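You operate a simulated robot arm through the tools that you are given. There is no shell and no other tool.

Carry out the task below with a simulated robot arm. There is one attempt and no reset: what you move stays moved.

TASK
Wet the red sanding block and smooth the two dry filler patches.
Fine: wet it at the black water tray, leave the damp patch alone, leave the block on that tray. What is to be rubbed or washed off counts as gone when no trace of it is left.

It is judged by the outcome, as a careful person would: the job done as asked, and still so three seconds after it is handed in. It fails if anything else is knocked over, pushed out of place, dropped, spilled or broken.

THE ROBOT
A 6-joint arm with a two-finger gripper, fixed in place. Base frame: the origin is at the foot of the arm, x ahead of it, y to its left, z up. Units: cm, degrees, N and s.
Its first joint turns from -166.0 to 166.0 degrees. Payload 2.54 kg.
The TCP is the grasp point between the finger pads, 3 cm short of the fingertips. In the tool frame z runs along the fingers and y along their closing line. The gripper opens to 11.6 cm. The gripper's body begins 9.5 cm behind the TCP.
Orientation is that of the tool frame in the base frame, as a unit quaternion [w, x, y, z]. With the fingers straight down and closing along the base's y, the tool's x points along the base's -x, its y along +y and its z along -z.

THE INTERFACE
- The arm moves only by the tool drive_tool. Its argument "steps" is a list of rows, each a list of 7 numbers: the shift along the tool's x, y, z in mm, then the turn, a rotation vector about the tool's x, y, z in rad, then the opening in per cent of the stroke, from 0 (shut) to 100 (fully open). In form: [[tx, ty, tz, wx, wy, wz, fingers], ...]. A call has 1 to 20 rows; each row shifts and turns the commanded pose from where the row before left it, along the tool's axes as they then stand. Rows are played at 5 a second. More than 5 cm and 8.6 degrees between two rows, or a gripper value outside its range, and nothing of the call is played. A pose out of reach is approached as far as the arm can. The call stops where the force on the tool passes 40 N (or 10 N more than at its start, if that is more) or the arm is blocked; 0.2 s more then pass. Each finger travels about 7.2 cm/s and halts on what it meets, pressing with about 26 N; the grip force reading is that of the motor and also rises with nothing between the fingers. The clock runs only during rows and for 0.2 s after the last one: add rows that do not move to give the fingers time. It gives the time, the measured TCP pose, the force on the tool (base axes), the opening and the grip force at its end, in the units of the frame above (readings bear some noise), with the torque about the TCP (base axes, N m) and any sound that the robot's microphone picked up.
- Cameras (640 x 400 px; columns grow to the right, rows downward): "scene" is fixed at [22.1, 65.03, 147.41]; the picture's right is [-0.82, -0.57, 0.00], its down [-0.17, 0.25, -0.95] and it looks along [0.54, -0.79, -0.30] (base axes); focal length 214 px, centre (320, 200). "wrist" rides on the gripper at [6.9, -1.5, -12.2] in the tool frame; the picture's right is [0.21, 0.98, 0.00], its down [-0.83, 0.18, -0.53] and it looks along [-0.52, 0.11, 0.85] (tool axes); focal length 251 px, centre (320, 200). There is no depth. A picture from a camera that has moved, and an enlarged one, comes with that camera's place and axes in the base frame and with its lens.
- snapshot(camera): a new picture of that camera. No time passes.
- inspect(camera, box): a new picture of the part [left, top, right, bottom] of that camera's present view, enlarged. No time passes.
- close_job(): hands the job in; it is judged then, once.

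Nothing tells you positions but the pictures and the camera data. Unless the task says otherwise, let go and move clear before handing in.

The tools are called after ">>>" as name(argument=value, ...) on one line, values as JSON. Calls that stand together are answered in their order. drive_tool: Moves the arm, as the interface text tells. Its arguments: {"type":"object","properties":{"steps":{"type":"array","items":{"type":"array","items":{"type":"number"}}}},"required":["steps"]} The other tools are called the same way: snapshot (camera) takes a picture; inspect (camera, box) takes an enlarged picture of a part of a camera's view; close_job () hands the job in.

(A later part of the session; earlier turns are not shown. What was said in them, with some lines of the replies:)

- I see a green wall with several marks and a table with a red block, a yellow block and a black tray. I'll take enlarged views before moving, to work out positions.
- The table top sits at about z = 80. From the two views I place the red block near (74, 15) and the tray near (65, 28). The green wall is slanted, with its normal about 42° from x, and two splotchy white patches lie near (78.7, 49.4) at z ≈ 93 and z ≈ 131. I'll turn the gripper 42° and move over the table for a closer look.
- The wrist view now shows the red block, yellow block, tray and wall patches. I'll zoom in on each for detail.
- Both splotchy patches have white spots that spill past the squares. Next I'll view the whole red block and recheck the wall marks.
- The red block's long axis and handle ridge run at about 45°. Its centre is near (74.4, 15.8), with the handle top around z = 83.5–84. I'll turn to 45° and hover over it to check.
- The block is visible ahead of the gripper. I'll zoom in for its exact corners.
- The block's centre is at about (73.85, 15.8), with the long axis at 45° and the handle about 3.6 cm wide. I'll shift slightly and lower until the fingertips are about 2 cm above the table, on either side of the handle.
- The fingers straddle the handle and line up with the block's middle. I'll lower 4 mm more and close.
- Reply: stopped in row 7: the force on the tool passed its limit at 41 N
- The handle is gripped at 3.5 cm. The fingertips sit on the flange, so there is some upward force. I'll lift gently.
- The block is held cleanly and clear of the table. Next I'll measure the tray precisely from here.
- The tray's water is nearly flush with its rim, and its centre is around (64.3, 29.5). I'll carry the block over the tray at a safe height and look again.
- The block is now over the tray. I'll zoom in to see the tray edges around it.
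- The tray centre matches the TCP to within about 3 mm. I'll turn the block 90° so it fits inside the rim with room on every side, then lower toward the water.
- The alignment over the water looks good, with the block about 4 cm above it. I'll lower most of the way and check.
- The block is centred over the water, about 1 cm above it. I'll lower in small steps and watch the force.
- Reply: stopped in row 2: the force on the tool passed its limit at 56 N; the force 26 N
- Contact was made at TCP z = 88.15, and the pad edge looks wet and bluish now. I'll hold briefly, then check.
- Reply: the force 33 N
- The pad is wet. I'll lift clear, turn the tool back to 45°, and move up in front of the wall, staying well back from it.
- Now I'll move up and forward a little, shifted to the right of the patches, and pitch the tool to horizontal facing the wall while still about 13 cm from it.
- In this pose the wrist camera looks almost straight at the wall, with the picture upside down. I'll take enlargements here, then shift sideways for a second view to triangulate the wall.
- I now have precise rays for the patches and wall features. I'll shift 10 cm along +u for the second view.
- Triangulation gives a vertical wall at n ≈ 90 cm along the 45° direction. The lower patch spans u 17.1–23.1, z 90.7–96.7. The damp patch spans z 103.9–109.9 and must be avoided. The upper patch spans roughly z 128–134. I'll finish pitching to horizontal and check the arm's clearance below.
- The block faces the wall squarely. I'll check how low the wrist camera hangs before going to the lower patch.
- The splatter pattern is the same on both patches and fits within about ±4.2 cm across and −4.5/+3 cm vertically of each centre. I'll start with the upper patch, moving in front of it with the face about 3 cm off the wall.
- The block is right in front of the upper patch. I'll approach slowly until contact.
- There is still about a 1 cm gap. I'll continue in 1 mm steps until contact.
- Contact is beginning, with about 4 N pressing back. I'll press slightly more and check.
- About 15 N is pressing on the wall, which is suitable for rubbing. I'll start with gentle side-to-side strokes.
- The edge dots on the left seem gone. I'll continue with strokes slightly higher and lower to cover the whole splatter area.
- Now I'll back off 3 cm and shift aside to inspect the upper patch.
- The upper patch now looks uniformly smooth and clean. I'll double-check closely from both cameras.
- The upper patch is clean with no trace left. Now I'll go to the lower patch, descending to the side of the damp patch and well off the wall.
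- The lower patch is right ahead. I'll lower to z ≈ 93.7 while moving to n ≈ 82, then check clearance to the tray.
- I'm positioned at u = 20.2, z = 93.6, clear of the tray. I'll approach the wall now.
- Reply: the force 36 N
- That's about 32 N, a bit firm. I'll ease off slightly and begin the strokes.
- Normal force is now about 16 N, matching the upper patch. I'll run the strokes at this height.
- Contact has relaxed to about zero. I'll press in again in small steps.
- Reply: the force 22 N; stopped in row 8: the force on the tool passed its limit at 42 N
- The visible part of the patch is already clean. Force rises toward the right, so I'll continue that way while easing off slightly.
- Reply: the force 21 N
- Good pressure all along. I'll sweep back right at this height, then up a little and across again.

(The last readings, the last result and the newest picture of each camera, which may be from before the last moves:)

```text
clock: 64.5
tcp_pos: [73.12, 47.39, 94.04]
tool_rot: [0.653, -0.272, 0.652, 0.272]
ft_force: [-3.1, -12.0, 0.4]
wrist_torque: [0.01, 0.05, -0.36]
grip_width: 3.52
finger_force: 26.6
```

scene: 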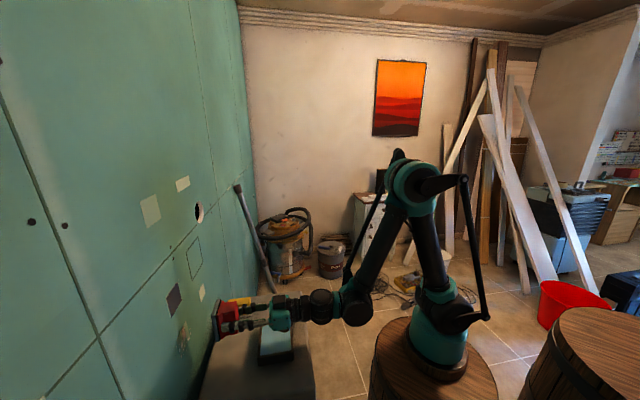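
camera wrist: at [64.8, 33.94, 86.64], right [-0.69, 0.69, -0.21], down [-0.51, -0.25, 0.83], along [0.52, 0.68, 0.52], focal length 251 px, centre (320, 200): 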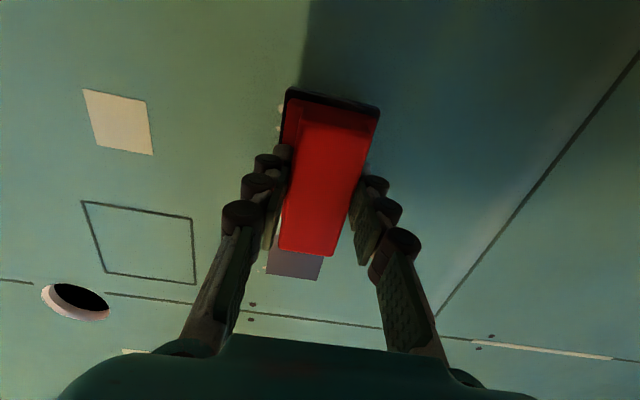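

Now I'll back off from the wall, move aside and up a little, and inspect the lower patch.

>>> drive_tool(steps=[[0, 0, -10, 0, 0, 0, 0], [0, 0, -20, 0, 0, 0, 0], [-10, 0, -25, 0, 0, 0, 0], [-20, -30, -15, 0, 0, 0, 0], [-20, -40, 0, 0, 0, 0, 0], [-20, -45, 0, 0, 0, 0, 0], [-20, -20, 0, 0, 0, 0, 0], [0, 0, 0, 0, 0, 0, 0]])

>>> inspect(camera="scene", box=[150, 270, 230, 370])

>>> inspect(camera="scene", box=[160, 310, 210, 365])

>>> snapshot(camera="wrist")

```text
clock: 66.3
tcp_pos: [77.67, 33.16, 103.33]
tool_rot: [0.653, -0.271, 0.653, 0.271]
ft_force: [-0.1, 0.5, -1.3]
wrist_torque: [-0.02, 0.02, 0.01]
grip_width: 3.51
finger_force: 26.4
```

```text
4.00 times, centred on (190, 320) of scene
camera zoom: at [22.1, 65.03, 147.41], right [-0.82, -0.57, 0.0], down [-0.17, 0.25, -0.95], along [0.54, -0.79, -0.3], focal length 858 px, centre (840, -280)
```

zoom: 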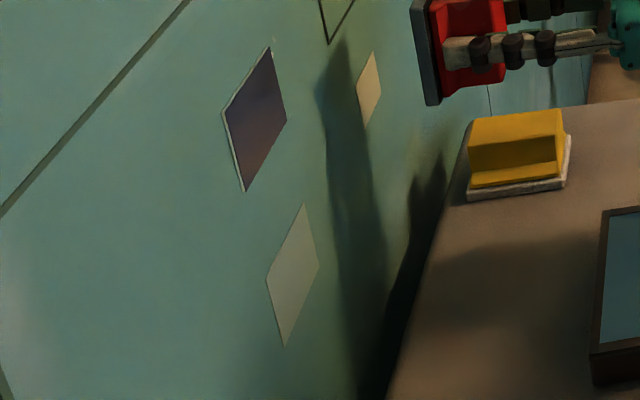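

```text
7.27 times, centred on (185, 338) of scene
camera zoom: at [22.1, 65.03, 147.41], right [-0.82, -0.57, 0.0], down [-0.17, 0.25, -0.95], along [0.54, -0.79, -0.3], focal length 1560 px, centre (1302, -800)
```

zoom: 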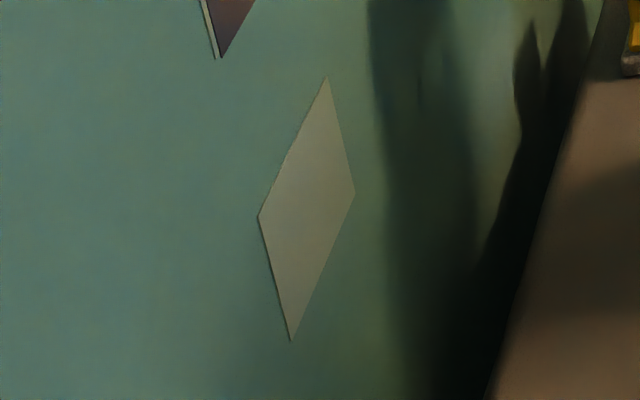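

```text
taken
camera wrist: at [70.17, 23.25, 96.36], right [-0.69, 0.69, -0.22], down [-0.51, -0.25, 0.83], along [0.51, 0.68, 0.52], focal length 251 px, centre (320, 200)
```

wrist: 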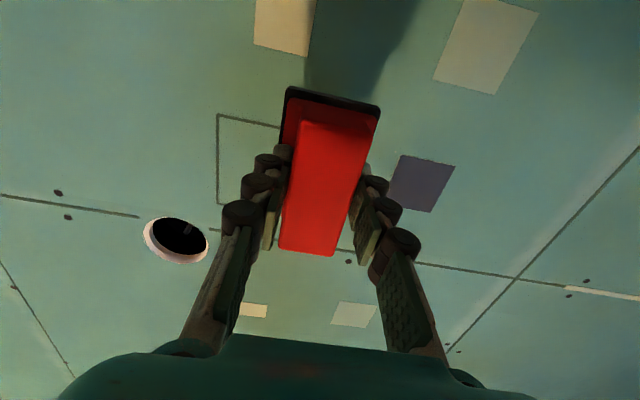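

The lower patch looks clean and the damp patch is untouched. I'll back away and pitch to the wall-viewing pose for one more close check.

>>> drive_tool(steps=[[-30, 0, -16, 0, 0, 0, 0], [-30, 0, -16, 0, 0, 0, 0], [-30, 0, -16, 0, 0, 0, 0], [-27, 0, -16, 0, 0, 0, 0], [0, 0, 0, 0, 0.1428, 0, 0], [0, 0, 0, 0, 0.1428, 0, 0], [0, 0, 0, 0, 0.1428, 0, 0], [0, 0, 0, 0, 0.1428, 0, 0], [0, 0, 0, 0, 0.1428, 0, 0], [0, 0, 0, 0, 0, 0, 0]])

>>> snapshot(camera="wrist")

>>> inspect(camera="wrist", box=[350, 30, 478, 110])

>>> inspect(camera="wrist", box=[370, 110, 498, 200])

>>> inspect(camera="scene", box=[130, 185, 170, 240])

>>> inspect(camera="scene", box=[160, 310, 210, 365])

```text
clock: 68.5
tcp_pos: [73.31, 28.39, 114.98]
tool_rot: [0.382, -0.35, 0.84, 0.159]
ft_force: [0.1, -0.3, -0.4]
wrist_torque: [0.02, 0.03, -0.01]
grip_width: 3.51
finger_force: 26.0
```

```text
taken
camera wrist: at [64.66, 17.51, 117.65], right [-0.79, 0.59, -0.16], down [-0.03, 0.23, 0.97], along [0.61, 0.78, -0.16], focal length 251 px, centre (320, 200)
```

wrist: 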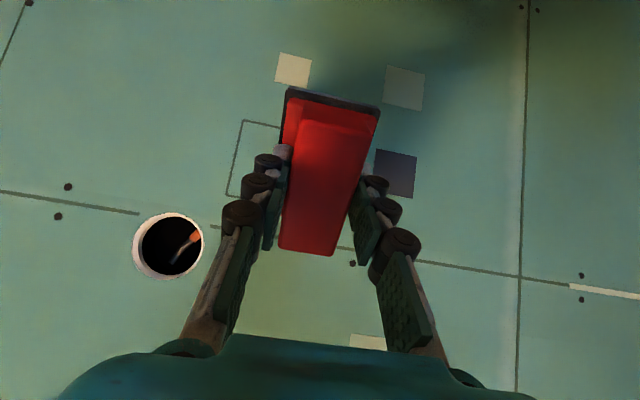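

```text
5.00 times, centred on (414, 70) of wrist
camera zoom: at [64.66, 17.51, 117.65], right [-0.79, 0.59, -0.16], down [-0.03, 0.23, 0.97], along [0.61, 0.78, -0.16], focal length 1257 px, centre (-150, 850)
```

zoom: 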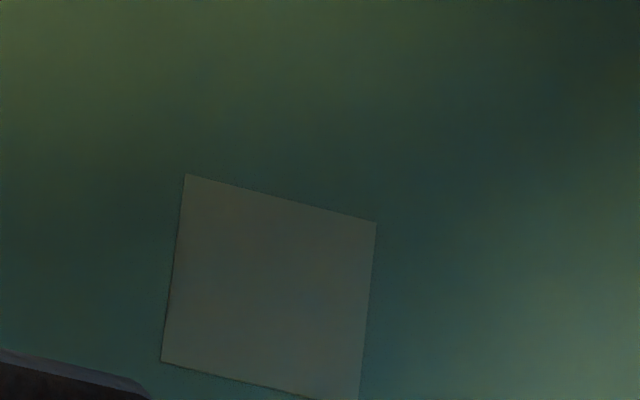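

```text
4.44 times, centred on (434, 155) of wrist
camera zoom: at [64.66, 17.51, 117.65], right [-0.79, 0.59, -0.16], down [-0.03, 0.23, 0.97], along [0.61, 0.78, -0.16], focal length 1118 px, centre (-187, 400)
```

zoom: 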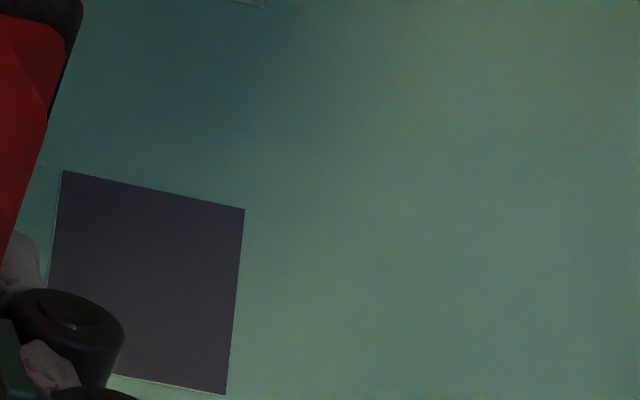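

```text
7.27 times, centred on (150, 212) of scene
camera zoom: at [22.1, 65.03, 147.41], right [-0.82, -0.57, 0.0], down [-0.17, 0.25, -0.95], along [0.54, -0.79, -0.3], focal length 1560 px, centre (1556, 109)
```

zoom: 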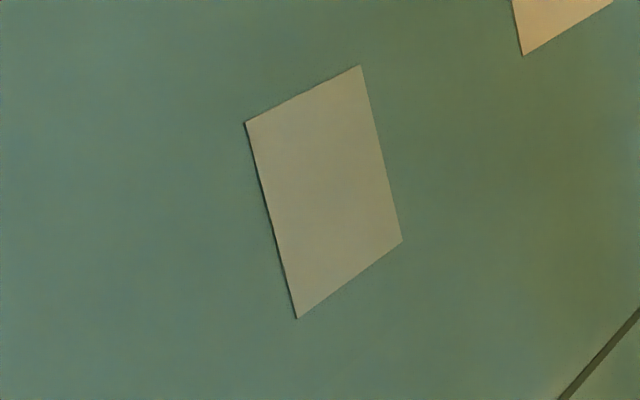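

```text
7.27 times, centred on (185, 338) of scene
camera zoom: at [22.1, 65.03, 147.41], right [-0.82, -0.57, 0.0], down [-0.17, 0.25, -0.95], along [0.54, -0.79, -0.3], focal length 1560 px, centre (1302, -800)
```

zoom: 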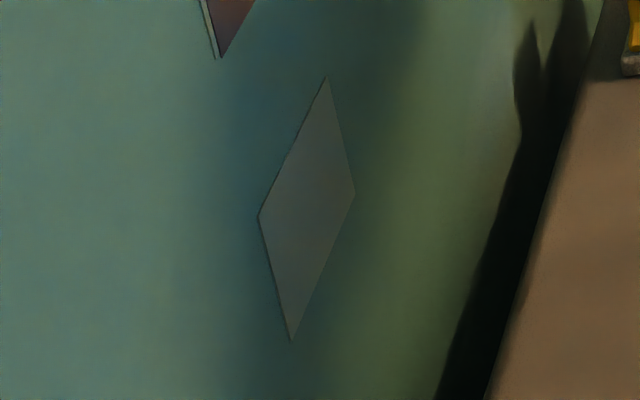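

Both patches are clean with no specks around them, and the damp patch is unchanged. Now I'll pitch the tool back down and return above the tray with the same 90° turn I used for wetting.

>>> drive_tool(steps=[[0, 0, 0, 0, 0.1428, 0, 0], [0, 0, 0, 0, 0.1428, 0, 0], [0, 0, 0, 0, 0.1428, 0, 0], [0, 0, 0, 0, 0.1428, 0, 0], [0, 0, 0, 0, 0.1428, 0, 0], [0, 0, 0, 0, 0.1428, 0, 0], [28, 34, 0, 0, 0, 0, 0], [27.8, 33.9, 0, 0, 0, 0, 0], [0, 0, 0, 0, 0, 0, 0]])

>>> snapshot(camera="wrist")

```text
clock: 70.5
tcp_pos: [64.62, 29.14, 114.59]
tool_rot: [0.0, -0.384, 0.923, 0.0]
ft_force: [-0.1, 0.2, -0.8]
wrist_torque: [-0.03, 0.0, 0.01]
grip_width: 3.49
finger_force: 26.0
```

```text
taken
camera wrist: at [60.69, 23.15, 126.94], right [-0.84, 0.54, 0.0], down [0.45, 0.71, 0.53], along [0.29, 0.45, -0.85], focal length 251 px, centre (320, 200)
```

wrist: 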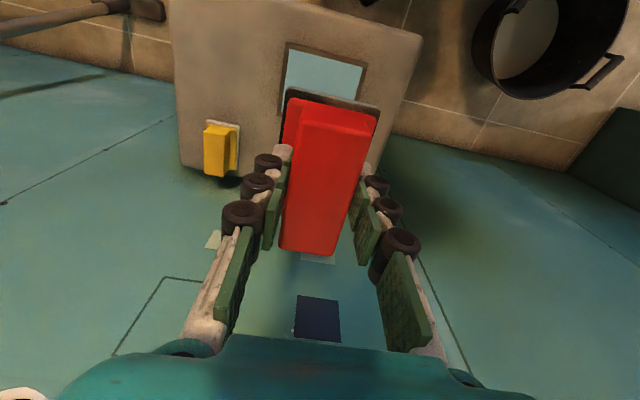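

>>> drive_tool(steps=[[0, 0, 0, 0, 0, 0.1428, 0], [0, 0, 0, 0, 0, 0.1428, 0], [0, 0, 0, 0, 0, 0.1428, 0], [0, 0, 0, 0, 0, 0.1428, 0], [0, 0, 0, 0, 0, 0.1428, 0], [0, 0, 0, 0, 0, 0.1428, 0], [0, 0, 0, 0, 0, 0.1428, 0], [0, 0, 0, 0, 0, 0.1428, 0], [0, 0, 0, 0, 0, 0.1428, 0], [0, 0, 0, 0, 0, 0.1428, 0], [0, 0, 0, 0, 0, 0.1428, 0], [0, 0, 40, 0, 0, 0, 0], [0, 0, 40, 0, 0, 0, 0], [0, 0, 40, 0, 0, 0, 0], [0, 0, 40, 0, 0, 0, 0], [0, 0, 40, 0, 0, 0, 0], [0, 0, 24, 0, 0, 0, 0], [0, 0, 0, 0, 0, 0, 0]])

>>> snapshot(camera="wrist")

>>> inspect(camera="scene", box=[220, 270, 332, 370])

```text
clock: 74.3
tcp_pos: [64.51, 29.47, 92.26]
tool_rot: [0.0, 0.381, 0.924, 0.0]
ft_force: [-0.3, 0.1, -0.9]
wrist_torque: [0.0, 0.03, -0.01]
grip_width: 3.51
finger_force: 26.8
```

```text
taken
camera wrist: at [58.55, 33.07, 104.57], right [0.54, 0.84, 0.0], down [0.71, -0.45, 0.53], along [0.45, -0.29, -0.85], focal length 251 px, centre (320, 200)
```

wrist: 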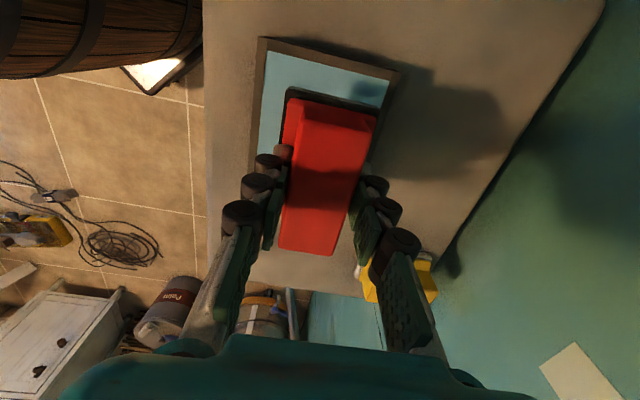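

```text
4.00 times, centred on (276, 320) of scene
camera zoom: at [22.1, 65.03, 147.41], right [-0.82, -0.57, 0.0], down [-0.17, 0.25, -0.95], along [0.54, -0.79, -0.3], focal length 858 px, centre (496, -280)
```

zoom: 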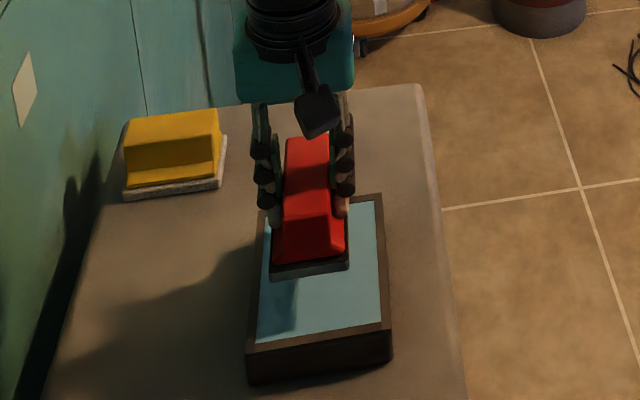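

It's aligned over the tray. I'll lower to just above the water and then in 1 mm steps to contact.

>>> drive_tool(steps=[[0, -3, 10, 0, 0, 0, 0], [0, 0, 12, 0, 0, 0, 0], [0, 0, 10, 0, 0, 0, 0], [0, 0, 3, 0, 0, 0, 0], [0, 0, 2, 0, 0, 0, 0], [0, 0, 1, 0, 0, 0, 0], [0, 0, 0, 0, 0, 0, 0]])

```text
clock: 75.9
tcp_pos: [64.32, 29.11, 88.54]
tool_rot: [0.0, 0.38, 0.925, 0.0]
ft_force: [0.3, -0.2, -1.4]
wrist_torque: [0.04, 0.0, 0.03]
grip_width: 3.51
finger_force: 26.1
```

>>> drive_tool(steps=[[0, 0, 1, 0, 0, 0, 0], [0, 0, 1, 0, 0, 0, 0], [0, 0, 1, 0, 0, 0, 0], [0, 0, 0, 0, 0, 0, 0]])

```text
clock: 76.9
tcp_pos: [64.28, 29.26, 88.5]
tool_rot: [0.0, 0.381, 0.925, 0.0]
ft_force: [0.0, -0.2, -1.8]
wrist_torque: [0.01, -0.04, 0.0]
grip_width: 3.51
finger_force: 25.8
```

>>> drive_tool(steps=[[0, 0, 1, 0, 0, 0, 0], [0, 0, 1, 0, 0, 0, 0], [0, 0, 0, 0, 0, 0, 0]])

```text
clock: 77.7
tcp_pos: [64.33, 29.23, 88.32]
tool_rot: [0.002, 0.381, 0.925, 0.0]
ft_force: [2.5, 3.2, 21.8]
wrist_torque: [0.05, 0.09, 0.0]
grip_width: 3.51
finger_force: 25.8
```

It's resting on the tray at about 22 N. I'll ease off slightly and release gently.

>>> drive_tool(steps=[[0, 0, -0.8, 0, 0, 0, 0], [0, 0, 0, 0, 0, 0, 0]])

>>> inspect(camera="scene", box=[220, 270, 332, 370])

```text
clock: 78.3
tcp_pos: [64.37, 29.22, 88.24]
tool_rot: [0.0, 0.381, 0.925, 0.0]
ft_force: [0.7, 3.1, 13.7]
wrist_torque: [0.14, -0.08, 0.01]
grip_width: 3.5
finger_force: 26.0
```

```text
4.00 times, centred on (276, 320) of scene
camera zoom: at [22.1, 65.03, 147.41], right [-0.82, -0.57, 0.0], down [-0.17, 0.25, -0.95], along [0.54, -0.79, -0.3], focal length 858 px, centre (496, -280)
```

zoom: 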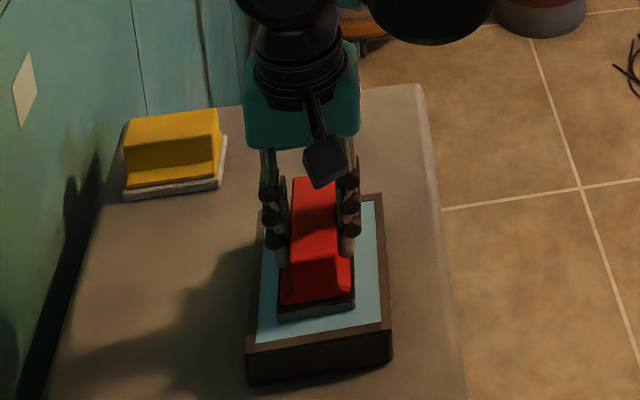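

The block sits centred on the tray. I'll open the fingers slowly.

>>> drive_tool(steps=[[0, 0, 0, 0, 0, 0, 32], [0, 0, 0, 0, 0, 0, 38], [0, 0, 0, 0, 0, 0, 48], [0, 0, 0, 0, 0, 0, 60], [0, 0, 0, 0, 0, 0, 70], [0, 0, 0, 0, 0, 0, 70], [0, 0, 0, 0, 0, 0, 70]])

>>> inspect(camera="scene", box=[220, 270, 332, 370])

>>> snapshot(camera="wrist")

```text
clock: 79.9
tcp_pos: [64.34, 29.14, 88.22]
tool_rot: [0.0, 0.381, 0.925, 0.001]
ft_force: [0.7, 0.6, 1.0]
wrist_torque: [0.02, -0.02, 0.0]
grip_width: 8.13
finger_force: 0.0
```

```text
4.00 times, centred on (276, 320) of scene
camera zoom: at [22.1, 65.03, 147.41], right [-0.82, -0.57, 0.0], down [-0.17, 0.25, -0.95], along [0.54, -0.79, -0.3], focal length 858 px, centre (496, -280)
```

zoom: 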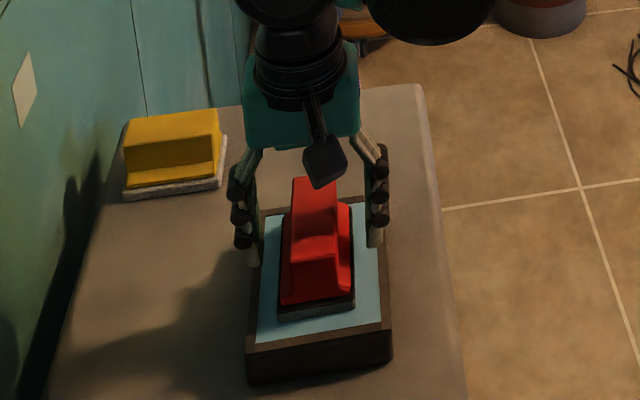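

```text
taken
camera wrist: at [58.37, 32.87, 100.39], right [0.54, 0.84, 0.0], down [0.71, -0.45, 0.53], along [0.45, -0.29, -0.85], focal length 251 px, centre (320, 200)
```

wrist: 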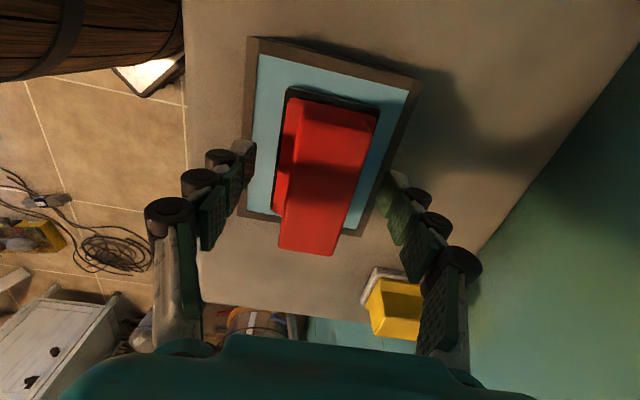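

The block is released and rests flat in the tray. I'll lift straight up and move clear.

>>> drive_tool(steps=[[0, 0, -10, 0, 0, 0, 70], [0, 0, -20, 0, 0, 0, 70], [0, 0, -30, 0, 0, 0, 70], [0, 0, -40, 0, 0, 0, 70], [0, 0, -40, 0, 0, 0, 70], [0, 0, -40, 0, 0, 0, 70], [0, -30, -30, 0, 0, 0, 70], [0, -40, 0, 0, 0, 0, 70], [0, -40, 0, 0, 0, 0, 70], [0, 0, 0, 0, 0, 0, 70], [0, 0, 0, 0, 0, 0, 70]])

>>> snapshot(camera="scene")

>>> snapshot(camera="wrist")

>>> inspect(camera="scene", box=[120, 170, 220, 245])

>>> inspect(camera="scene", box=[150, 270, 310, 370])

```text
clock: 82.3
tcp_pos: [56.77, 21.42, 109.26]
tool_rot: [0.0, 0.381, 0.924, 0.0]
ft_force: [0.6, 0.4, 0.5]
wrist_torque: [-0.02, -0.03, 0.02]
grip_width: 8.14
finger_force: 0.0
```

```text
taken
```

scene: 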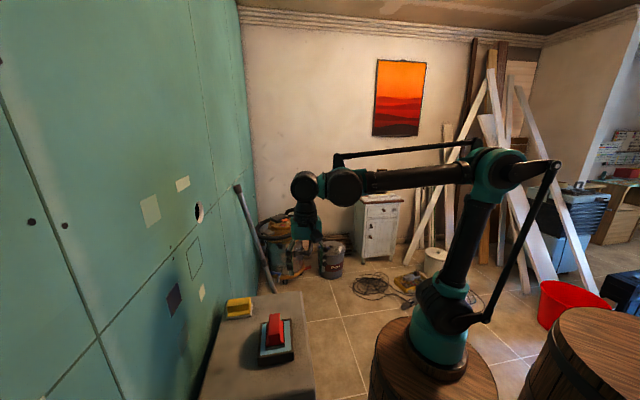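

```text
taken
camera wrist: at [50.79, 25.09, 121.48], right [0.54, 0.84, 0.0], down [0.71, -0.45, 0.53], along [0.45, -0.29, -0.85], focal length 251 px, centre (320, 200)
```

wrist: 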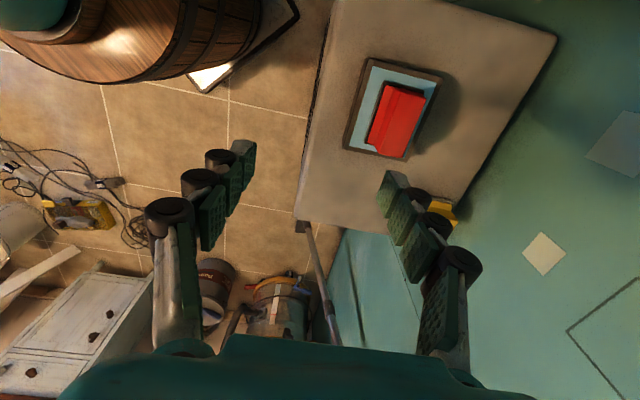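

```text
5.33 times, centred on (170, 208) of scene
camera zoom: at [22.1, 65.03, 147.41], right [-0.82, -0.57, 0.0], down [-0.17, 0.25, -0.95], along [0.54, -0.79, -0.3], focal length 1144 px, centre (1120, 160)
```

zoom: 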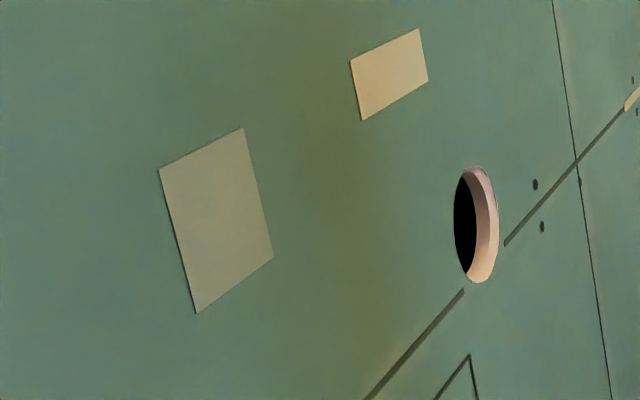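

```text
4.00 times, centred on (230, 320) of scene
camera zoom: at [22.1, 65.03, 147.41], right [-0.82, -0.57, 0.0], down [-0.17, 0.25, -0.95], along [0.54, -0.79, -0.3], focal length 858 px, centre (680, -280)
```

zoom: 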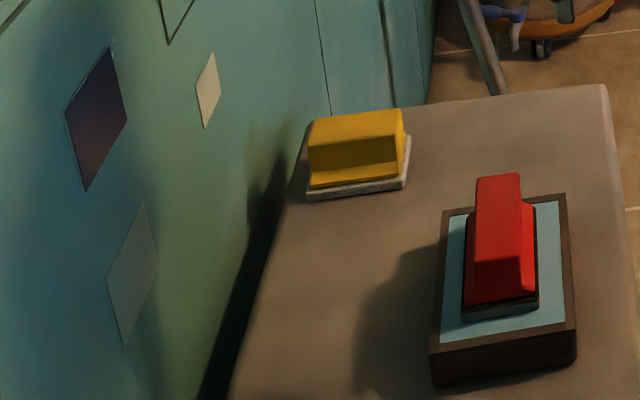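

Everything looks in place: block on the tray, yellow block and tray unmoved. I'll take one last close look at the lower patch and the damp patch before handing in.

>>> inspect(camera="scene", box=[168, 315, 200, 360])

>>> inspect(camera="scene", box=[155, 270, 195, 320])

```text
8.89 times, centred on (184, 338) of scene
camera zoom: at [22.1, 65.03, 147.41], right [-0.82, -0.57, 0.0], down [-0.17, 0.25, -0.95], along [0.54, -0.79, -0.3], focal length 1906 px, centre (1529, -1022)
```

zoom: 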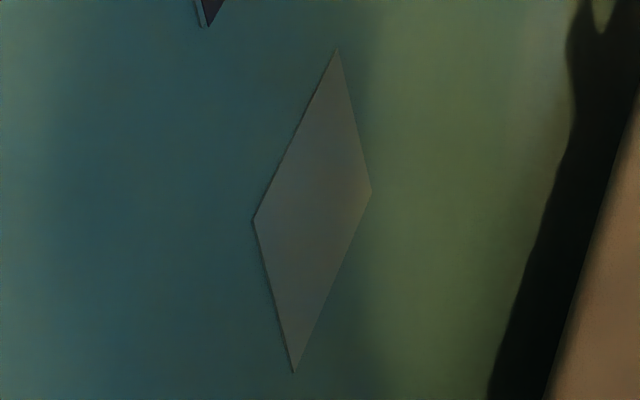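

```text
8.00 times, centred on (175, 295) of scene
camera zoom: at [22.1, 65.03, 147.41], right [-0.82, -0.57, 0.0], down [-0.17, 0.25, -0.95], along [0.54, -0.79, -0.3], focal length 1716 px, centre (1480, -560)
```

zoom: 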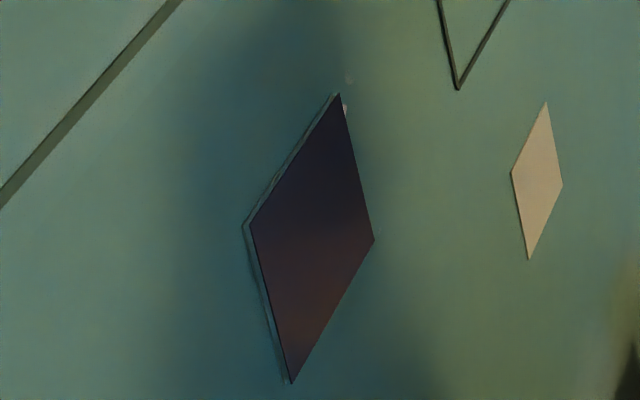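

Both dry filler patches are smooth with no trace left. The damp patch is untouched, the wet block rests on the black tray, and the arm is clear. I'm handing in.

>>> close_job()

```text
The job is handed in.
```

I wet the red sanding block at the black water tray and rubbed both dry filler patches smooth. Close-up pictures from both cameras show no trace left on or around either patch.

- **Damp patch:** I didn't touch it. A few small white specks beside its upper corner were there from the start, so I left those too.
- **Block:** it's resting flat in the tray. I let go of it and moved the arm clear before handing in.
- **Everything else:** the yellow block and the tray look to be where they were, and nothing was knocked over or dropped.
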